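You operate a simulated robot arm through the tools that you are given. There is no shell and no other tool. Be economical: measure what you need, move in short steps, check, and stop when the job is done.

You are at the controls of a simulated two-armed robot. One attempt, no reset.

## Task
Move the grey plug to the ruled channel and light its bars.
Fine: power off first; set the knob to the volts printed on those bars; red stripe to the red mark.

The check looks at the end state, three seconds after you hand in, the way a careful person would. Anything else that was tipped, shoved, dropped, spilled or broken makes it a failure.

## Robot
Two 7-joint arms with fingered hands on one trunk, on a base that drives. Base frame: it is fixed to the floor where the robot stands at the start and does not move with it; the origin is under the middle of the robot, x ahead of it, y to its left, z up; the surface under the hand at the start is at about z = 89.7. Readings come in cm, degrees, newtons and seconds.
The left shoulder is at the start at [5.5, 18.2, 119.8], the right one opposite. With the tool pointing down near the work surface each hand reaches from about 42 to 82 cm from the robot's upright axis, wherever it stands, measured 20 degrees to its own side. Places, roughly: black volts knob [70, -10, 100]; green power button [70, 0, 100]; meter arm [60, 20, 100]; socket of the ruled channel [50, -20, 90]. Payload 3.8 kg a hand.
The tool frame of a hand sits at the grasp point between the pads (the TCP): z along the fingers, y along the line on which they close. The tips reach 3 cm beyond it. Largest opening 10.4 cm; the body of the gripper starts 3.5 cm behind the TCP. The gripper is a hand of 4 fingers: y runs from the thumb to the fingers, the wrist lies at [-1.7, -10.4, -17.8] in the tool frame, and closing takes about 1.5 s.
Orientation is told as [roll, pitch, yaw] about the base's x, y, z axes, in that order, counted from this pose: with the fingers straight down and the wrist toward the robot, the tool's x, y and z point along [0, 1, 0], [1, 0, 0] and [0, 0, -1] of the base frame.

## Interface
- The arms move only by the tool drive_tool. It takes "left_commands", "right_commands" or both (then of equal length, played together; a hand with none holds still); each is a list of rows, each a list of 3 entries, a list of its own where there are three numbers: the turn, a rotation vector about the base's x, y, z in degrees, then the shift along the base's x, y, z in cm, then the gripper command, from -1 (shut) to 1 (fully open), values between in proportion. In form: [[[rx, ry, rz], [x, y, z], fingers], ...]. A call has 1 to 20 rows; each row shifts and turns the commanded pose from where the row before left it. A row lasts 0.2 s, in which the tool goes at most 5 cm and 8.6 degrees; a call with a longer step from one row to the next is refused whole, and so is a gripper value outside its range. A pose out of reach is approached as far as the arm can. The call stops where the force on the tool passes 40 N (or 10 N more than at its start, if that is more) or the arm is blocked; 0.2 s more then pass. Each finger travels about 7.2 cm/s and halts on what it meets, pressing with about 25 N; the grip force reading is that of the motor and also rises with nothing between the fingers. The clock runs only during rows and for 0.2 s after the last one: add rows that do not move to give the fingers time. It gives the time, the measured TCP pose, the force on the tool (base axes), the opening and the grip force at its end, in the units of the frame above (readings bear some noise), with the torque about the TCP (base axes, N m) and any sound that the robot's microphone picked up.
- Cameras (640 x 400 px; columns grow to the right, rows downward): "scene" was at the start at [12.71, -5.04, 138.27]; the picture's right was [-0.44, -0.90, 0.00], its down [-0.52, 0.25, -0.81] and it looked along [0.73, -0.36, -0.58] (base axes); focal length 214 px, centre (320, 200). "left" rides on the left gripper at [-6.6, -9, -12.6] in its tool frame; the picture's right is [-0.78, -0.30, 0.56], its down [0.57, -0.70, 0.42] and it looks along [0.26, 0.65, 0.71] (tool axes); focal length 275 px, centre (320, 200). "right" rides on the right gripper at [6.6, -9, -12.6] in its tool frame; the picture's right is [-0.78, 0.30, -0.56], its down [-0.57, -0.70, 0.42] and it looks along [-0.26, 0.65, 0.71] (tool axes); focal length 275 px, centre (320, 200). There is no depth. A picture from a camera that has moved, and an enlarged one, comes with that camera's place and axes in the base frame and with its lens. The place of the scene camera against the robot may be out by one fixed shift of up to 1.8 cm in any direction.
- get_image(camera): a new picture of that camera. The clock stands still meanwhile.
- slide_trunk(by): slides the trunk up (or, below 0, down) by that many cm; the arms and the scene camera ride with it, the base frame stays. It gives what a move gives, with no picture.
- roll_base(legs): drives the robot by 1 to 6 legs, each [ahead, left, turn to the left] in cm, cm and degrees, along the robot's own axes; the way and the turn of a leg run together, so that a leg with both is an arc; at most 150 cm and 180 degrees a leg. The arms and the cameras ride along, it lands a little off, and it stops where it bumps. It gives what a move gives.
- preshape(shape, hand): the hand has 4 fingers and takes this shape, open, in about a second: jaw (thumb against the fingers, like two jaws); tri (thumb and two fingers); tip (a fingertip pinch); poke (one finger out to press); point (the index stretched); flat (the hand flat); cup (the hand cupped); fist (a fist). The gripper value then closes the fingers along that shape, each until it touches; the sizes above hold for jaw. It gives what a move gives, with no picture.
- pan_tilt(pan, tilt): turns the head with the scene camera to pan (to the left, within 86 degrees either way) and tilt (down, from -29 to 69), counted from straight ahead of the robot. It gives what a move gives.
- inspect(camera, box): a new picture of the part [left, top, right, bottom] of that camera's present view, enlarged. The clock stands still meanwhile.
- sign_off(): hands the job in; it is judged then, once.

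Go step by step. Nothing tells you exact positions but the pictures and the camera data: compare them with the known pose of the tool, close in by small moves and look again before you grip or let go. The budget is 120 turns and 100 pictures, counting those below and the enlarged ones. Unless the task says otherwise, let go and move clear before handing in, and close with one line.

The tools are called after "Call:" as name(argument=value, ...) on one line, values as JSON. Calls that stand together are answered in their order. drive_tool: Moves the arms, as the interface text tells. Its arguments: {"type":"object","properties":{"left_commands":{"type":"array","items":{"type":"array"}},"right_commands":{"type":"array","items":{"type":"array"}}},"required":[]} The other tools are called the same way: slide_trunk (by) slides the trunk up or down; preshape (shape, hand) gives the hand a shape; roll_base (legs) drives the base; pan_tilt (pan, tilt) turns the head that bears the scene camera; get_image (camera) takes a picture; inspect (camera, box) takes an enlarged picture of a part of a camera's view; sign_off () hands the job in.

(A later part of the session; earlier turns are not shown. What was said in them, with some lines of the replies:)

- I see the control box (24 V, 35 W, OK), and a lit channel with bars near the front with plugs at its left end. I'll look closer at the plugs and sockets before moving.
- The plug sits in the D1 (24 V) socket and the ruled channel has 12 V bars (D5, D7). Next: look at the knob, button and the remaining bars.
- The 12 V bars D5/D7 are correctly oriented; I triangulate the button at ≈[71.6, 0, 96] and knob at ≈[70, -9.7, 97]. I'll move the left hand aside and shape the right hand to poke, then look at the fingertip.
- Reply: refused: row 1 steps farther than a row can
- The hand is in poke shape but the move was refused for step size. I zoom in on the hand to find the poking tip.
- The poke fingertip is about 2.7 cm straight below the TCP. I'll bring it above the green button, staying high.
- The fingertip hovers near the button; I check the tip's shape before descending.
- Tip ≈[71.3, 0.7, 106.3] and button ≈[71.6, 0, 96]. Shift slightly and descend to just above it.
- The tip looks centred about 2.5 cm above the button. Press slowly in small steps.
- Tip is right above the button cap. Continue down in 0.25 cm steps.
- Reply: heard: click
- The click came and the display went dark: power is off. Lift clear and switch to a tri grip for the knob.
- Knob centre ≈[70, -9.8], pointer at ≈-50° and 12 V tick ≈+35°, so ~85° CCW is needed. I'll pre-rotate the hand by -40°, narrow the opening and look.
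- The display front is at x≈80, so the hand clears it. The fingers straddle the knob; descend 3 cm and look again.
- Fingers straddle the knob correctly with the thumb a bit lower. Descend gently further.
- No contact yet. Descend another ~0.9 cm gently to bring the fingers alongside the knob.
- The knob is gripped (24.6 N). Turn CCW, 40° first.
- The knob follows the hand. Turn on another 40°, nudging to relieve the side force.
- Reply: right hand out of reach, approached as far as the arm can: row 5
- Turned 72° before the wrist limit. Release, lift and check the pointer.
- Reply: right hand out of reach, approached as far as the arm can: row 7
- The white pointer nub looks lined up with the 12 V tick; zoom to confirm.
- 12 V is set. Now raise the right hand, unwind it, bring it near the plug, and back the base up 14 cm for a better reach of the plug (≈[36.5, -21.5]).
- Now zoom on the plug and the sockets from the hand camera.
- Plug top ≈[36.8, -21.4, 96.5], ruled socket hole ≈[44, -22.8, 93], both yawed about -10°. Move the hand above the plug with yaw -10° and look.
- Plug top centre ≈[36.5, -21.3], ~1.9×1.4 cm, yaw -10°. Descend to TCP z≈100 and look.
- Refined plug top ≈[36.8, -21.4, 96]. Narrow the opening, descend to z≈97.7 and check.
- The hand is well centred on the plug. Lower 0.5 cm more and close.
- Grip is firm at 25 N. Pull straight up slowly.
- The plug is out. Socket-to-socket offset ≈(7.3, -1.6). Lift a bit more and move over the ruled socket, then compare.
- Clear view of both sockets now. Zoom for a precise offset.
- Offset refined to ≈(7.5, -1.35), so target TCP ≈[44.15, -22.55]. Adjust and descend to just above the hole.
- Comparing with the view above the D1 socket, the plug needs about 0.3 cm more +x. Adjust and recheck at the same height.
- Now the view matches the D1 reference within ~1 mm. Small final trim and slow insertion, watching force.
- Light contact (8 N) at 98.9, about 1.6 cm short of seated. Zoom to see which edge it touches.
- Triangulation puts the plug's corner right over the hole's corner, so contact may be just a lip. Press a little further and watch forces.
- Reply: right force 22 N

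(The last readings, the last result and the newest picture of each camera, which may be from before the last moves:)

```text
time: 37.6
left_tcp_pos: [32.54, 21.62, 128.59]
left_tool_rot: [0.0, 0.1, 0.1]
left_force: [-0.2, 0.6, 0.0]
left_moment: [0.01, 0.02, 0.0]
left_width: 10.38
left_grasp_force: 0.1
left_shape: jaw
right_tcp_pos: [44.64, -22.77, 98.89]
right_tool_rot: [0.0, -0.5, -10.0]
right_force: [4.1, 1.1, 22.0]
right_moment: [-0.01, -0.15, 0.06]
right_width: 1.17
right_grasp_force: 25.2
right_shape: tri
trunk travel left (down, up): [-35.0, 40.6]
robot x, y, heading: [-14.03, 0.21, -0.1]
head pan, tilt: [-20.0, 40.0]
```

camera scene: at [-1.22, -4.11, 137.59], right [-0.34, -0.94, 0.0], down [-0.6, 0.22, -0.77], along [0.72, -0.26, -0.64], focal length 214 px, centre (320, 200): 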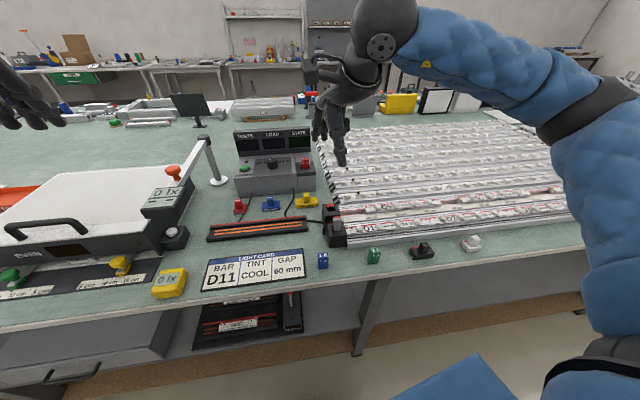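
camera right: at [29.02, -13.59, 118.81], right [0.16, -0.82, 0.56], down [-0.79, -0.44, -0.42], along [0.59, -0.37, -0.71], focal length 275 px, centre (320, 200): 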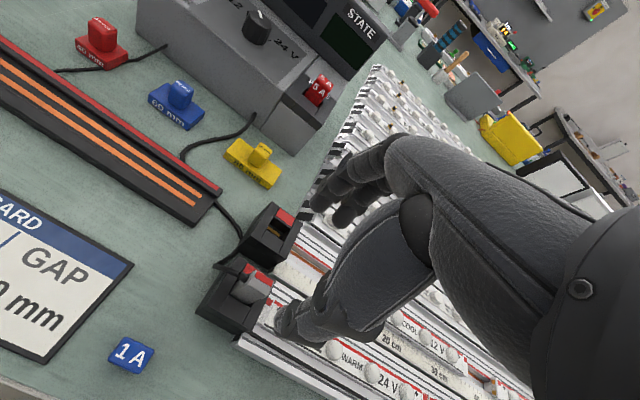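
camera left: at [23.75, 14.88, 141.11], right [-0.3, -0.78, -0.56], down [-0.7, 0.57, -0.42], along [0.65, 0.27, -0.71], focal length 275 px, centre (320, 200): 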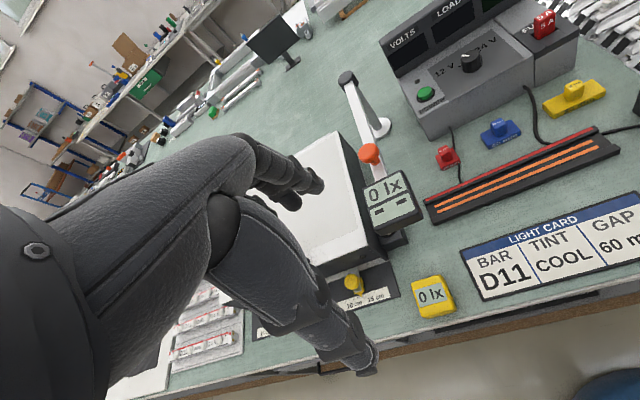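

Contact torque suggests the near edge is catching on the front block. Back off 0.5 cm, shift +x 0.3 and retry gently.

Call:
drive_tool(right_commands=[[[0, 0, 0], [0, 0, 0.6], -0.9], [[0, 0, 0], [0.32, -0.05, 0], -0.9], [[0, 0, 0], [0, 0, -0.3], -0.9], [[0, 0, 0], [0, 0, -0.3], -0.9], [[0, 0, 0], [0, 0, -0.15], -0.9]])

Call:
inspect(camera="scene", box=[335, 195, 363, 225])

Call:
inspect(camera="right", box=[240, 230, 320, 300])

```text
time: 38.8
left_tcp_pos: [32.55, 21.41, 128.55]
left_tool_rot: [0.0, -0.1, 0.0]
left_force: [-0.6, 0.6, -0.4]
left_moment: [0.0, 0.03, 0.0]
left_width: 10.37
left_grasp_force: 0.0
left_shape: jaw
right_tcp_pos: [44.79, -22.74, 98.76]
right_tool_rot: [0.2, -0.5, -10.1]
right_force: [4.2, -0.5, 24.7]
right_moment: [-0.05, -0.05, 0.04]
right_width: 1.3
right_grasp_force: 25.0
right_shape: tri
trunk travel left (down, up): [-35.0, 40.6]
robot x, y, heading: [-13.99, -0.05, 0.0]
head pan, tilt: [-20.0, 40.0]
```

```text
13.33 times, centred on (349, 210) of scene
camera zoom: at [-1.47, -4.01, 137.64], right [-0.34, -0.94, 0.0], down [-0.6, 0.22, -0.77], along [0.72, -0.26, -0.64], focal length 2860 px, centre (-67, 67)
```

zoom: 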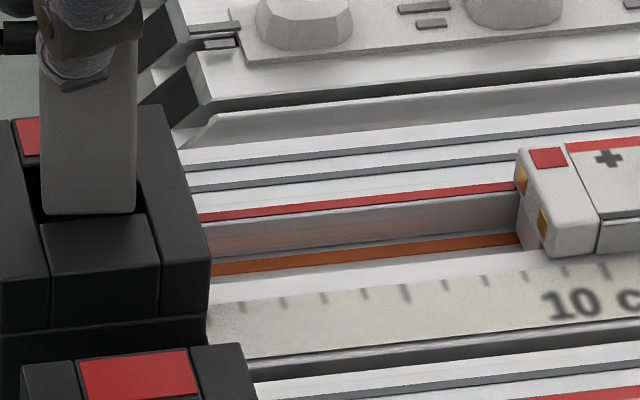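

```text
5.71 times, centred on (280, 265) of right
camera zoom: at [37.01, -14.78, 111.19], right [0.15, -0.82, 0.56], down [-0.79, -0.44, -0.43], along [0.6, -0.37, -0.71], focal length 1573 px, centre (549, -171)
```

zoom: 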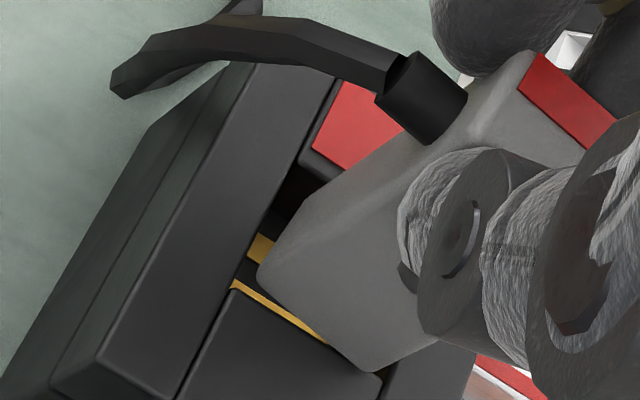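

The plug's edge is rotated ~8° clockwise relative to the socket. Lift 1 cm, yaw the hand +8° and compare again.

Call:
drive_tool(right_commands=[[[0, 0, 0], [0, 0, 0.5], -0.9], [[0, 0, 0], [0, 0, 0.6], -0.9], [[0, 0, 8], [0, 0, 0], -0.9], [[0, 0, 0], [0, 0, 0], -0.9]])

Call:
inspect(camera="scene", box=[335, 195, 363, 225])

Call:
inspect(camera="right", box=[240, 230, 320, 300])

```text
time: 39.8
left_tcp_pos: [32.69, 21.52, 128.49]
left_tool_rot: [-0.1, 0.0, 0.0]
left_force: [0.7, 0.2, -0.8]
left_moment: [0.0, 0.01, -0.02]
left_width: 10.37
left_grasp_force: 0.0
left_shape: jaw
right_tcp_pos: [44.93, -22.9, 99.29]
right_tool_rot: [-0.2, 0.2, -2.0]
right_force: [0.7, -1.1, -0.8]
right_moment: [-0.01, 0.0, -0.03]
right_width: 1.19
right_grasp_force: 25.0
right_shape: tri
trunk travel left (down, up): [-35.0, 40.6]
robot x, y, heading: [-14.02, 0.2, -0.2]
head pan, tilt: [-20.0, 40.0]
```

```text
13.33 times, centred on (349, 210) of scene
camera zoom: at [-1.24, -4.07, 137.58], right [-0.34, -0.94, 0.0], down [-0.6, 0.22, -0.77], along [0.72, -0.26, -0.64], focal length 2860 px, centre (-67, 67)
```

zoom: 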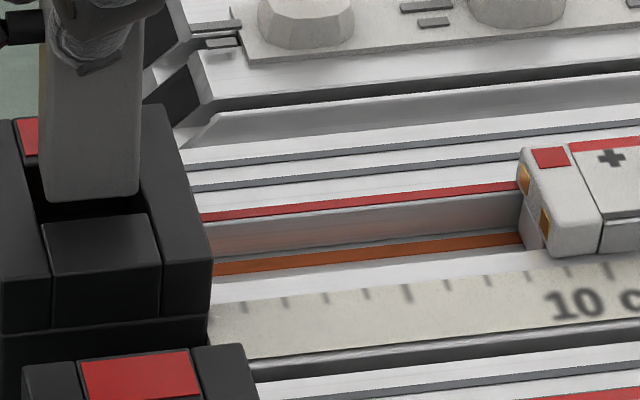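

```text
5.71 times, centred on (280, 265) of right
camera zoom: at [36.05, -15.99, 111.83], right [0.27, -0.79, 0.56], down [-0.72, -0.55, -0.42], along [0.64, -0.29, -0.72], focal length 1573 px, centre (549, -171)
```

zoom: 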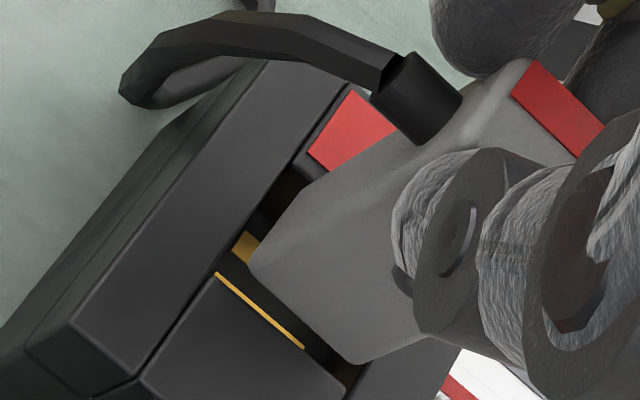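

Now the edges are parallel and the plug corner sits ~0.1/0.15 cm inside the hole, 0.6 cm above. Descend gently again.

Call:
drive_tool(right_commands=[[[0, 0, 2], [0, 0, -0.3], -0.9], [[0, 0, 0], [0, 0, -0.3], -0.9], [[0, 0, 0], [0, 0, -0.3], -0.9], [[0, 0, 0], [0, 0, 0], -0.9]])

```text
time: 40.8
left_tcp_pos: [32.75, 21.46, 128.52]
left_tool_rot: [0.0, 0.0, 0.0]
left_force: [-0.3, -0.1, 0.5]
left_moment: [0.03, 0.01, 0.05]
left_width: 10.36
left_grasp_force: 0.0
left_shape: jaw
right_tcp_pos: [44.98, -22.91, 98.63]
right_tool_rot: [0.0, 0.0, 0.1]
right_force: [0.3, 0.2, 0.7]
right_moment: [0.0, -0.02, -0.02]
right_width: 1.2
right_grasp_force: 25.1
right_shape: tri
trunk travel left (down, up): [-35.0, 40.6]
robot x, y, heading: [-14.54, 0.13, 0.2]
head pan, tilt: [-20.0, 40.0]
```

No contact now. Continue down in small steps.

Call:
drive_tool(right_commands=[[[0, 0, 0], [0, 0, -0.25], -0.9], [[0, 0, 0], [0, 0, -0.25], -0.9], [[0, 0, 0], [0, 0, 0], -0.9]])

Call:
inspect(camera="scene", box=[335, 195, 363, 225])

Call:
inspect(camera="right", box=[240, 230, 320, 300])

```text
time: 41.6
left_tcp_pos: [32.81, 21.38, 128.5]
left_tool_rot: [0.0, 0.1, 0.0]
left_force: [0.2, 0.3, -0.2]
left_moment: [0.02, 0.04, 0.01]
left_width: 10.34
left_grasp_force: 0.0
left_shape: jaw
right_tcp_pos: [44.97, -22.85, 98.06]
right_tool_rot: [-0.1, 0.1, 0.0]
right_force: [0.1, -0.3, 0.3]
right_moment: [-0.03, -0.01, 0.0]
right_width: 1.18
right_grasp_force: 24.9
right_shape: tri
trunk travel left (down, up): [-35.0, 40.6]
robot x, y, heading: [-13.81, 0.12, -0.1]
head pan, tilt: [-20.0, 40.0]
```

```text
13.33 times, centred on (349, 210) of scene
camera zoom: at [-1.26, -4.1, 137.59], right [-0.34, -0.94, 0.0], down [-0.6, 0.22, -0.77], along [0.72, -0.26, -0.64], focal length 2860 px, centre (-67, 67)
```

zoom: 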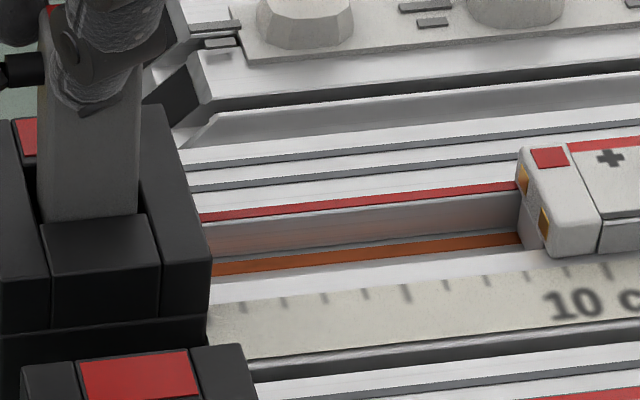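

```text
5.71 times, centred on (280, 265) of right
camera zoom: at [35.78, -16.34, 110.6], right [0.3, -0.78, 0.56], down [-0.7, -0.57, -0.42], along [0.65, -0.27, -0.71], focal length 1573 px, centre (549, -171)
```

zoom: 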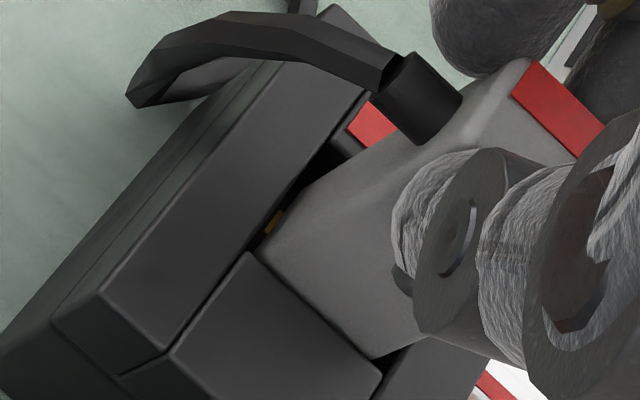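

The plug is entering the hole with no force. Push down until it seats.

Call:
drive_tool(right_commands=[[[0, 0, 0], [0, 0, -0.25], -0.9], [[0, 0, 0], [0, 0, -0.25], -0.9], [[0, 0, 0], [0, 0, -0.2], -0.9], [[0, 0, 0], [0, 0, -0.2], -0.9], [[0, 0, 0], [0, 0, 0], -0.9]])

Call:
inspect(camera="scene", box=[335, 195, 363, 225])

```text
time: 42.8
left_tcp_pos: [32.88, 21.42, 128.52]
left_tool_rot: [0.0, 0.0, 0.0]
left_force: [0.1, -0.9, 0.6]
left_moment: [0.01, 0.01, -0.01]
left_width: 10.38
left_grasp_force: 0.1
left_shape: jaw
right_tcp_pos: [44.95, -22.83, 97.18]
right_tool_rot: [-0.1, 0.0, 0.0]
right_force: [0.0, -0.8, -0.8]
right_moment: [0.03, -0.02, -0.01]
right_width: 1.19
right_grasp_force: 25.6
right_shape: tri
trunk travel left (down, up): [-35.0, 40.6]
robot x, y, heading: [-13.93, 0.33, -0.0]
head pan, tilt: [-20.0, 40.0]
```

```text
13.33 times, centred on (349, 210) of scene
camera zoom: at [-1.26, -4.1, 137.59], right [-0.34, -0.94, 0.0], down [-0.6, 0.22, -0.77], along [0.72, -0.26, -0.64], focal length 2860 px, centre (-67, 67)
```

zoom: 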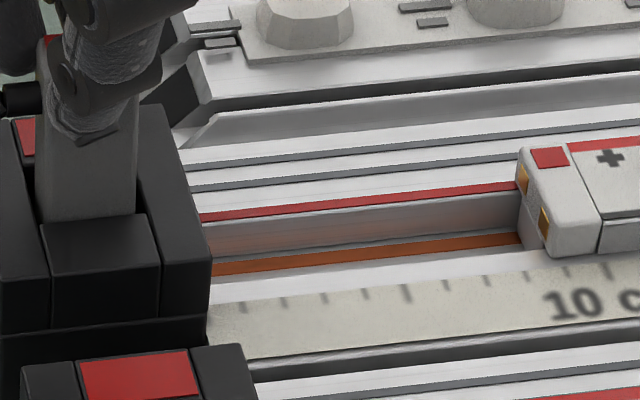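

No floor contact yet; keep lowering carefully until resistance.

Call:
drive_tool(right_commands=[[[0, 0, 0], [0, 0, -0.15], -0.9], [[0, 0, 0], [0, 0, -0.15], -0.9], [[0, 0, 0], [0, 0, -0.15], -0.9], [[0, 0, 0], [0, 0, 0], -0.9]])

Call:
inspect(camera="scene", box=[335, 190, 363, 220])

Call:
inspect(camera="right", box=[240, 210, 340, 300])

```text
time: 43.8
left_tcp_pos: [32.54, 21.48, 128.56]
left_tool_rot: [-0.1, 0.1, 0.0]
left_force: [0.8, -0.5, 0.4]
left_moment: [-0.03, -0.02, -0.01]
left_width: 10.36
left_grasp_force: 0.0
left_shape: jaw
right_tcp_pos: [44.97, -22.82, 97.11]
right_tool_rot: [0.1, -0.4, 0.0]
right_force: [-2.4, -2.1, 17.1]
right_moment: [-0.05, 0.01, 0.0]
right_width: 1.23
right_grasp_force: 25.7
right_shape: tri
trunk travel left (down, up): [-35.0, 40.6]
robot x, y, heading: [-13.93, 0.27, 0.1]
head pan, tilt: [-20.0, 40.0]
```

```text
13.33 times, centred on (349, 205) of scene
camera zoom: at [-1.46, -4.06, 137.63], right [-0.34, -0.94, 0.0], down [-0.6, 0.22, -0.77], along [0.72, -0.26, -0.64], focal length 2860 px, centre (-67, 133)
```

zoom: 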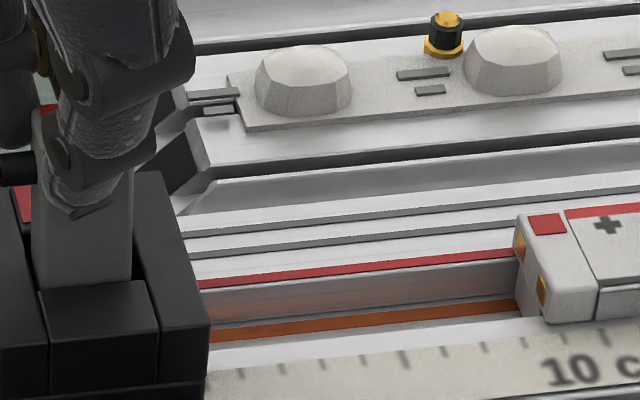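

```text
4.44 times, centred on (290, 255) of right
camera zoom: at [35.72, -16.22, 109.48], right [0.29, -0.78, 0.56], down [-0.7, -0.57, -0.43], along [0.65, -0.26, -0.71], focal length 1224 px, centre (453, -44)
```

zoom: 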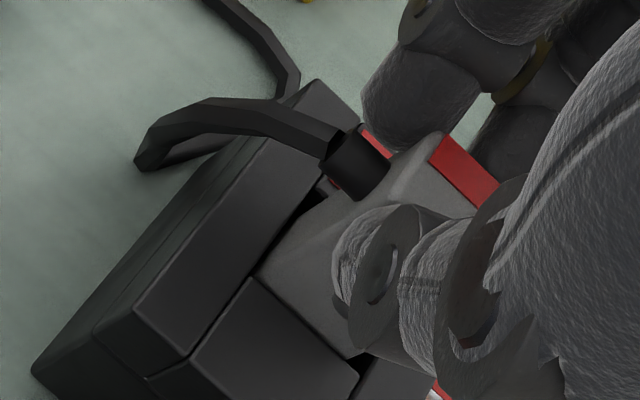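

The plug bottomed at TCP z≈97.1 (seated height). Open the fingers, rise and inspect.

Call:
drive_tool(right_commands=[[[0, 0, 0], [0, 0, 0.1], -0.8], [[0, 0, 0], [0, 0, 0], -0.5], [[0, 0, 0], [0, 0, 0], -0.2], [[0, 0, 0], [0, 0, 0], 0.0], [[0, 0, 0], [0, 0, 0], 0.1], [[0, 0, 0], [0, 0, 1.5], 0.1], [[0, 0, 0], [0, 0, 3], 0.1], [[0, 0, 0], [0, 0, 4], 0.1], [[0, 0, 0], [0, 0, 4], 0.1]])

Call:
inspect(camera="scene", box=[325, 190, 377, 242])

Call:
inspect(camera="right", box=[200, 190, 360, 330])

```text
time: 45.8
left_tcp_pos: [32.74, 21.51, 128.47]
left_tool_rot: [0.1, 0.1, 0.1]
left_force: [-0.3, 0.7, -0.1]
left_moment: [-0.03, 0.0, -0.01]
left_width: 10.36
left_grasp_force: 0.0
left_shape: jaw
right_tcp_pos: [44.9, -22.9, 109.29]
right_tool_rot: [0.0, 0.1, 0.0]
right_force: [0.2, 0.0, -0.1]
right_moment: [-0.03, -0.02, -0.04]
right_width: 5.67
right_grasp_force: 0.0
right_shape: tri
trunk travel left (down, up): [-35.0, 40.6]
robot x, y, heading: [-14.29, 0.05, -0.1]
head pan, tilt: [-20.0, 40.0]
```

```text
7.69 times, centred on (351, 216) of scene
camera zoom: at [-1.29, -4.06, 137.59], right [-0.34, -0.94, 0.0], down [-0.6, 0.22, -0.77], along [0.72, -0.26, -0.64], focal length 1650 px, centre (82, 77)
```

zoom: 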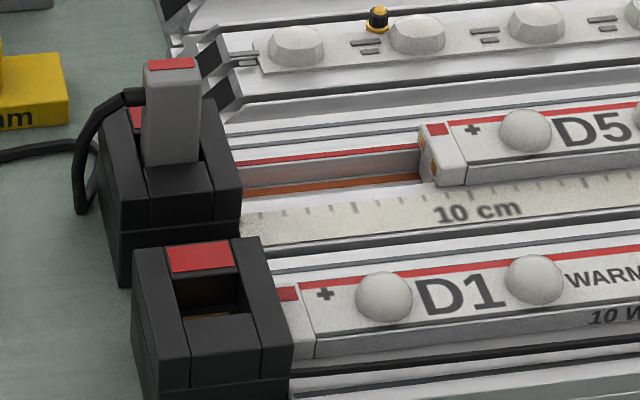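

```text
2.86 times, centred on (280, 260) of right
camera zoom: at [35.81, -16.34, 121.86], right [0.3, -0.78, 0.56], down [-0.7, -0.57, -0.42], along [0.65, -0.27, -0.71], focal length 786 px, centre (434, 29)
```

zoom: 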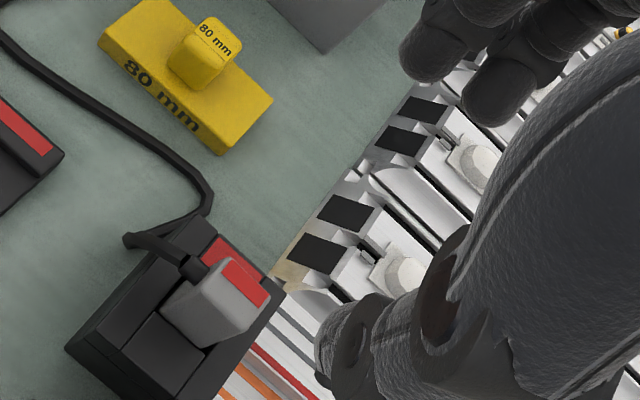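

The plug is seated with the red stripe to the red mark. Raise the hand, drive forward again, and set the poke shape for the button.

Call:
drive_tool(right_commands=[[[0, 0, 0], [0, 0, 4], 0.1], [[0, 0, 0], [0, 0, 4], 0.1], [[0, 0, 0], [0, 0, 4], 0.1], [[0, 0, 0], [0, 0, 0], 0.1]])

Call:
roll_base(legs=[[14, 0, 0]])

Call:
preshape(hand="right", shape="poke")

```text
time: 46.8
left_tcp_pos: [32.77, 21.3, 128.64]
left_tool_rot: [0.1, 0.2, 0.1]
left_force: [0.4, -0.2, 0.5]
left_moment: [0.06, -0.03, -0.02]
left_width: 10.39
left_grasp_force: 0.0
left_shape: jaw
right_tcp_pos: [45.04, -22.74, 121.22]
right_tool_rot: [0.0, 0.0, 0.0]
right_force: [-0.2, -0.1, -0.8]
right_moment: [0.05, 0.01, -0.01]
right_width: 5.68
right_grasp_force: 0.1
right_shape: tri
trunk travel left (down, up): [-35.0, 40.6]
robot x, y, heading: [-14.08, -0.04, -0.2]
head pan, tilt: [-20.0, 40.0]
```

```text
time: 48.1
left_tcp_pos: [47.25, 21.36, 128.46]
left_tool_rot: [-0.1, 0.1, -0.1]
left_force: [-0.7, -0.6, -0.4]
left_moment: [-0.01, 0.04, -0.01]
left_width: 10.38
left_grasp_force: 0.0
left_shape: jaw
right_tcp_pos: [59.18, -22.89, 120.93]
right_tool_rot: [0.0, 0.1, -0.2]
right_force: [0.8, 0.8, -1.2]
right_moment: [-0.02, 0.02, -0.02]
right_width: 5.68
right_grasp_force: 0.1
right_shape: tri
trunk travel left (down, up): [-35.0, 40.6]
robot x, y, heading: [-0.03, 0.11, -0.4]
head pan, tilt: [-20.0, 40.0]
```

```text
time: 49.0
left_tcp_pos: [46.96, 21.37, 128.47]
left_tool_rot: [0.0, 0.1, 0.0]
left_force: [-0.1, -0.3, 0.7]
left_moment: [-0.02, 0.03, -0.01]
left_width: 10.34
left_grasp_force: 0.0
left_shape: jaw
right_tcp_pos: [58.96, -22.96, 121.24]
right_tool_rot: [-0.2, 0.0, -0.2]
right_force: [0.3, -0.3, -0.1]
right_moment: [0.01, -0.02, 0.01]
right_width: 0.02
right_grasp_force: 0.0
right_shape: poke
trunk travel left (down, up): [-35.0, 40.6]
robot x, y, heading: [-0.18, -0.18, -0.4]
head pan, tilt: [-20.0, 40.0]
```

Move over the button at the previous press position [71.84, -0.41], stopping above it.

Call:
drive_tool(right_commands=[[[0, 0, 0], [1.84, 3.22, -0.5], 1], [[0, 0, 0], [1.84, 3.22, -0.5], 1], [[0, 0, 0], [1.84, 3.22, -0.5], 1], [[0, 0, 0], [1.84, 3.22, -1], 1], [[0, 0, 0], [1.84, 3.22, -1], 1], [[0, 0, 0], [1.84, 3.22, -2], 1], [[0, 0, 0], [1.84, 3.22, -2], 1], [[0, 0, 0], [0, 0, -3], 1], [[0, 0, 0], [0, 0, -3], 1], [[0, 0, 0], [0, 0, -3], 1], [[0, 0, 0], [0, 0, -3], 1], [[0, 0, 0], [0, 0, 0], 1]])

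Call:
inspect(camera="right", box=[200, 80, 440, 300])

```text
time: 51.6
left_tcp_pos: [46.9, 21.23, 128.46]
left_tool_rot: [0.1, 0.0, -0.1]
left_force: [-0.8, -0.3, -0.3]
left_moment: [0.0, 0.01, 0.03]
left_width: 10.36
left_grasp_force: 0.1
left_shape: jaw
right_tcp_pos: [71.83, -0.4, 101.6]
right_tool_rot: [0.0, 0.0, -0.2]
right_force: [0.0, -0.9, -0.4]
right_moment: [-0.02, 0.03, 0.02]
right_width: 0.04
right_grasp_force: 0.1
right_shape: poke
trunk travel left (down, up): [-35.0, 40.6]
robot x, y, heading: [-0.01, 0.05, -0.3]
head pan, tilt: [-20.0, 40.0]
```

```text
1.82 times, centred on (320, 190) of right
camera zoom: at [62.74, 6.15, 114.18], right [0.29, -0.78, 0.56], down [-0.7, -0.57, -0.42], along [0.65, -0.27, -0.71], focal length 500 px, centre (320, 218)
```

zoom: 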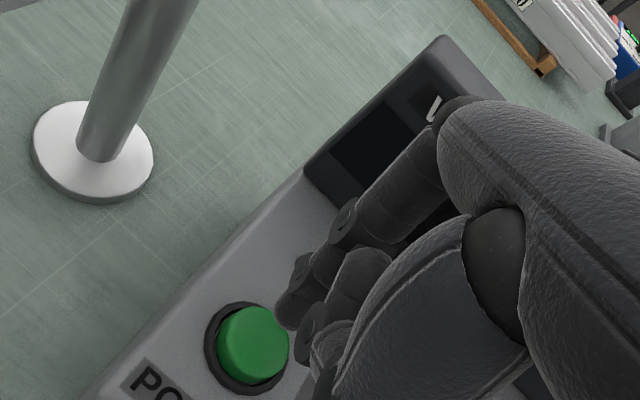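

Same place as before. Press slowly.

Call:
drive_tool(right_commands=[[[0, 0, 0], [0, 0, -0.8], 1], [[0, 0, 0], [0, 0, -0.8], 1], [[0, 0, 0], [0, 0, -0.6], 1], [[0, 0, 0], [0, 0, -0.3], 1], [[0, 0, 0], [0, 0, -0.25], 1], [[0, 0, 0], [0, 0, -0.25], 1], [[0, 0, 0], [0, 0, -0.15], 1], [[0, 0, 0], [0, 0, 0], 1]])

```text
time: 53.4
left_tcp_pos: [46.94, 21.33, 128.65]
left_tool_rot: [0.0, 0.0, -0.1]
left_force: [0.9, 0.4, -0.9]
left_moment: [0.01, 0.0, -0.03]
left_width: 10.35
left_grasp_force: 0.0
left_shape: jaw
right_tcp_pos: [71.88, -0.44, 98.65]
right_tool_rot: [0.0, -0.3, -0.2]
right_force: [3.6, -1.9, 12.3]
right_moment: [-0.15, -0.08, 0.03]
right_width: 0.0
right_grasp_force: 0.0
right_shape: poke
trunk travel left (down, up): [-35.0, 40.6]
robot x, y, heading: [0.5, -0.24, -0.2]
head pan, tilt: [-20.0, 40.0]
heard: click
```

Click heard. Retract the hand and look at the display and bars.

Call:
drive_tool(right_commands=[[[0, 0, 0], [0, 0, 2], 1], [[0, 0, 0], [0, 0, 4], 1], [[0, 0, 0], [0, 0, 4], 1], [[0, 0, 0], [0, 0, 4], 1], [[0, 0, 0], [-2, -3, 2], 1], [[0, 0, 0], [-2, -4, 2], 1], [[0, 0, 0], [-2, -4, 1], 1], [[0, 0, 0], [-2, -4, 0], 1], [[0, 0, 0], [-2, -4, 0], 1], [[0, 0, 0], [-2, -4, 0], 1], [[0, 0, 0], [-2, -4, 0], 1], [[0, 0, 0], [-2, -4, 0], 1], [[0, 0, 0], [0, 0, 0], 1]])

Call:
get_image(camera="scene")

Call:
get_image(camera="right")

```text
time: 56.2
left_tcp_pos: [47.04, 21.38, 128.55]
left_tool_rot: [0.0, 0.1, -0.1]
left_force: [-0.8, -0.2, 0.2]
left_moment: [-0.01, 0.01, -0.01]
left_width: 10.41
left_grasp_force: 0.0
left_shape: jaw
right_tcp_pos: [56.06, -31.53, 117.56]
right_tool_rot: [-0.1, 0.1, -0.1]
right_force: [0.1, -0.2, -0.1]
right_moment: [-0.05, 0.0, -0.03]
right_width: 0.0
right_grasp_force: 0.1
right_shape: poke
trunk travel left (down, up): [-35.0, 40.6]
robot x, y, heading: [0.16, 0.06, -0.4]
head pan, tilt: [-20.0, 40.0]
```

```text
13 pictures are left
camera scene: at [12.96, -4.07, 137.59], right [-0.34, -0.94, 0.0], down [-0.6, 0.22, -0.77], along [0.72, -0.26, -0.64], focal length 214 px, centre (320, 200)
```

scene: 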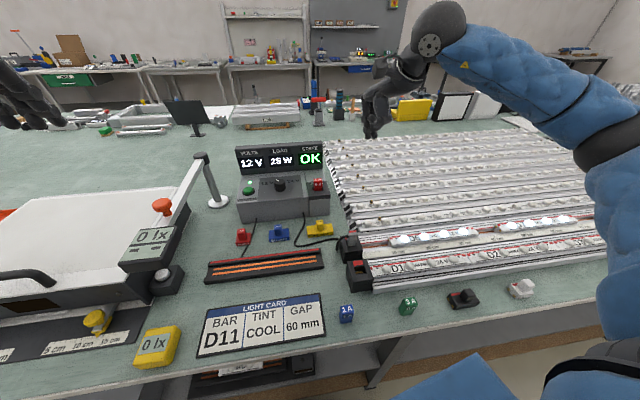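

```text
12 pictures are left
camera right: at [46.92, -24.94, 129.97], right [0.3, -0.78, 0.56], down [-0.7, -0.57, -0.42], along [0.65, -0.27, -0.71], focal length 275 px, centre (320, 200)
```

right: 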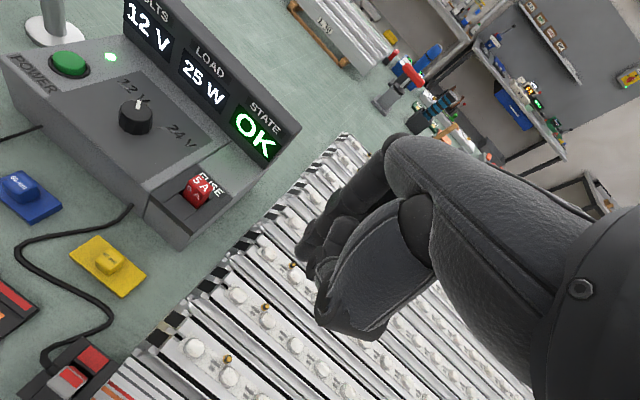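

12 V, 25 W, OK. Zoom to confirm all bars in the ruled channel are lit.

Call:
inspect(camera="scene", box=[335, 200, 605, 300])

Call:
pan_tilt(pan=-45, tilt=35)

Call:
get_image(camera="scene")

```text
2.37 times, centred on (470, 250) of scene
camera zoom: at [12.96, -4.07, 137.59], right [-0.34, -0.94, 0.0], down [-0.6, 0.22, -0.77], along [0.72, -0.26, -0.64], focal length 508 px, centre (-36, 82)
```

zoom: 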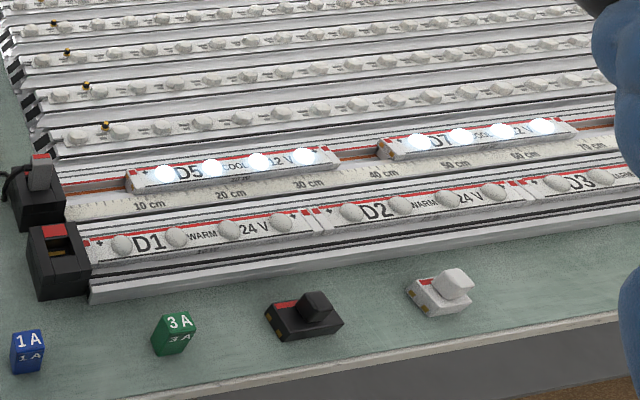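

```text
time: 57.1
left_tcp_pos: [46.95, 21.24, 128.53]
left_tool_rot: [0.0, 0.0, -0.1]
left_force: [0.0, -0.4, 0.5]
left_moment: [0.03, -0.03, -0.01]
left_width: 10.34
left_grasp_force: 0.1
left_shape: jaw
right_tcp_pos: [55.98, -31.58, 117.48]
right_tool_rot: [0.0, 0.1, -0.2]
right_force: [0.0, 0.0, -0.1]
right_moment: [0.02, 0.0, -0.01]
right_width: 0.0
right_grasp_force: 0.0
right_shape: poke
trunk travel left (down, up): [-35.0, 40.6]
robot x, y, heading: [0.12, 0.09, -0.1]
head pan, tilt: [-45.0, 35.0]
```

```text
10 pictures are left
camera scene: at [11.15, -7.46, 138.34], right [-0.71, -0.71, 0.0], down [-0.41, 0.41, -0.82], along [0.58, -0.58, -0.57], focal length 214 px, centre (320, 200)
```

scene: 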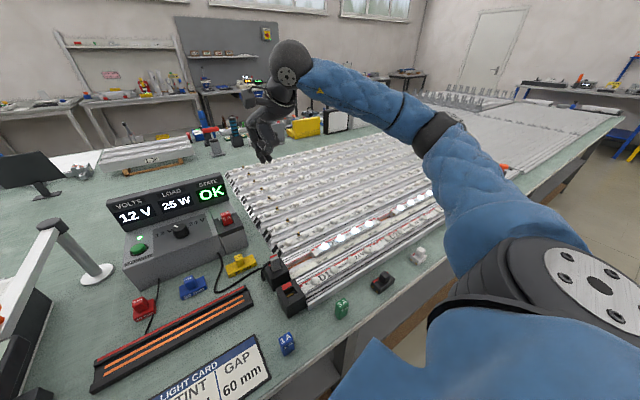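

D5 and D7 are lit; check for a third bar further along the channel.

Call:
inspect(camera="scene", box=[300, 170, 460, 270])

```text
4.00 times, centred on (380, 220) of scene
camera zoom: at [11.15, -7.46, 138.34], right [-0.71, -0.71, 0.0], down [-0.41, 0.41, -0.82], along [0.58, -0.58, -0.57], focal length 858 px, centre (80, 120)
```

zoom: 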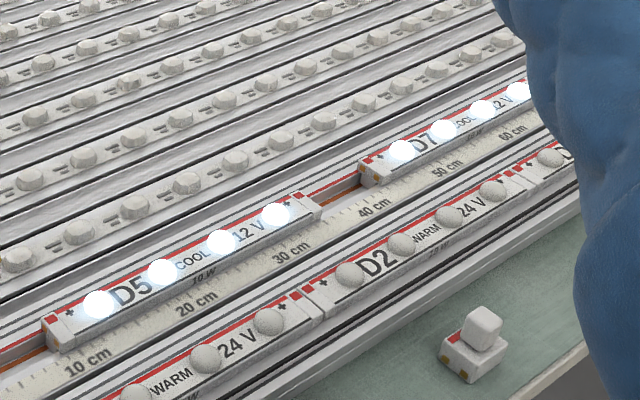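

The load of 25 W hints at a third bar hidden by the arm; move the hand right and look with its camera.

Call:
drive_tool(right_commands=[[[0, 0, -8], [-2, -4, 1], 1], [[0, 0, -8], [-2, -4, 1], 1], [[0, 0, -8], [-2, -4, 1], 1], [[0, 0, -8], [-2, -4, 1], 1], [[0, 0, 0], [-2, -4, 1], 1], [[0, 0, 0], [0, 0, 0], 1]])

Call:
get_image(camera="right")

Call:
get_image(camera="scene")

```text
time: 58.5
left_tcp_pos: [47.07, 21.38, 128.5]
left_tool_rot: [0.0, 0.1, -0.1]
left_force: [-0.5, 0.0, 0.5]
left_moment: [-0.02, -0.01, -0.01]
left_width: 10.37
left_grasp_force: 0.0
left_shape: jaw
right_tcp_pos: [46.15, -51.36, 122.7]
right_tool_rot: [0.0, -0.1, -32.4]
right_force: [-0.2, 0.1, -0.2]
right_moment: [0.04, 0.04, -0.01]
right_width: 0.01
right_grasp_force: 0.1
right_shape: poke
trunk travel left (down, up): [-35.0, 40.6]
robot x, y, heading: [0.17, -0.13, -0.3]
head pan, tilt: [-45.0, 35.0]
```

```text
8 pictures are left
camera right: at [41.91, -41.15, 135.04], right [-0.16, -0.81, 0.56], down [-0.9, -0.11, -0.42], along [0.41, -0.57, -0.71], focal length 275 px, centre (320, 200)
```

right: 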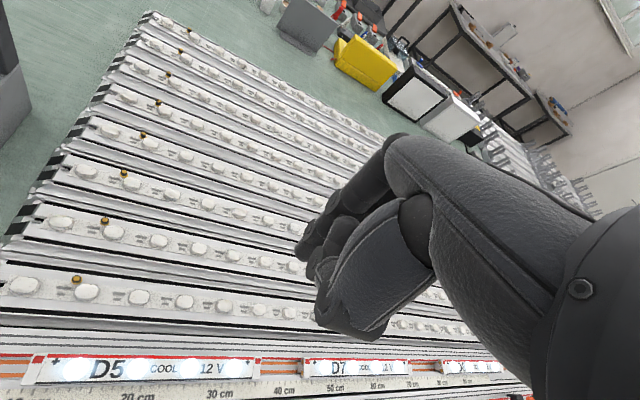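

```text
7 pictures are left
camera scene: at [11.2, -7.4, 138.34], right [-0.71, -0.71, 0.0], down [-0.41, 0.41, -0.82], along [0.58, -0.58, -0.57], focal length 214 px, centre (320, 200)
```

scene: 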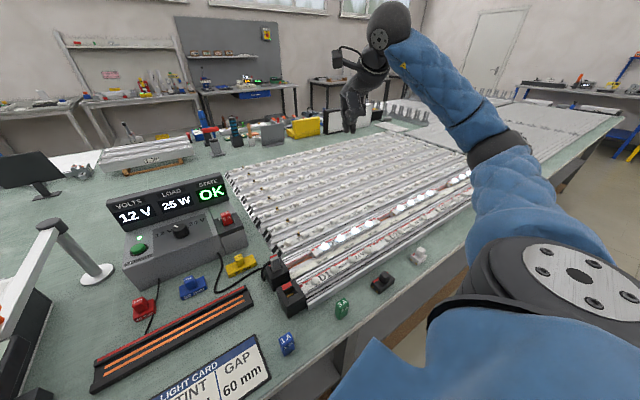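

All three bars in the ruled channel are lit: D5, D7 and a shorter third one. The display reads 12 V, 25 W, OK. The plug is seated and the hands are clear, so I'm handing in.

Call:
sign_off()

```text
The job is handed in.
```

The grey plug is in the ruled channel's socket with its red stripe to the red mark. I turned the power off first, set the knob to 12 V, and turned the power back on; the channel's bars are lit and the display reads 12 V, 25 W, OK.
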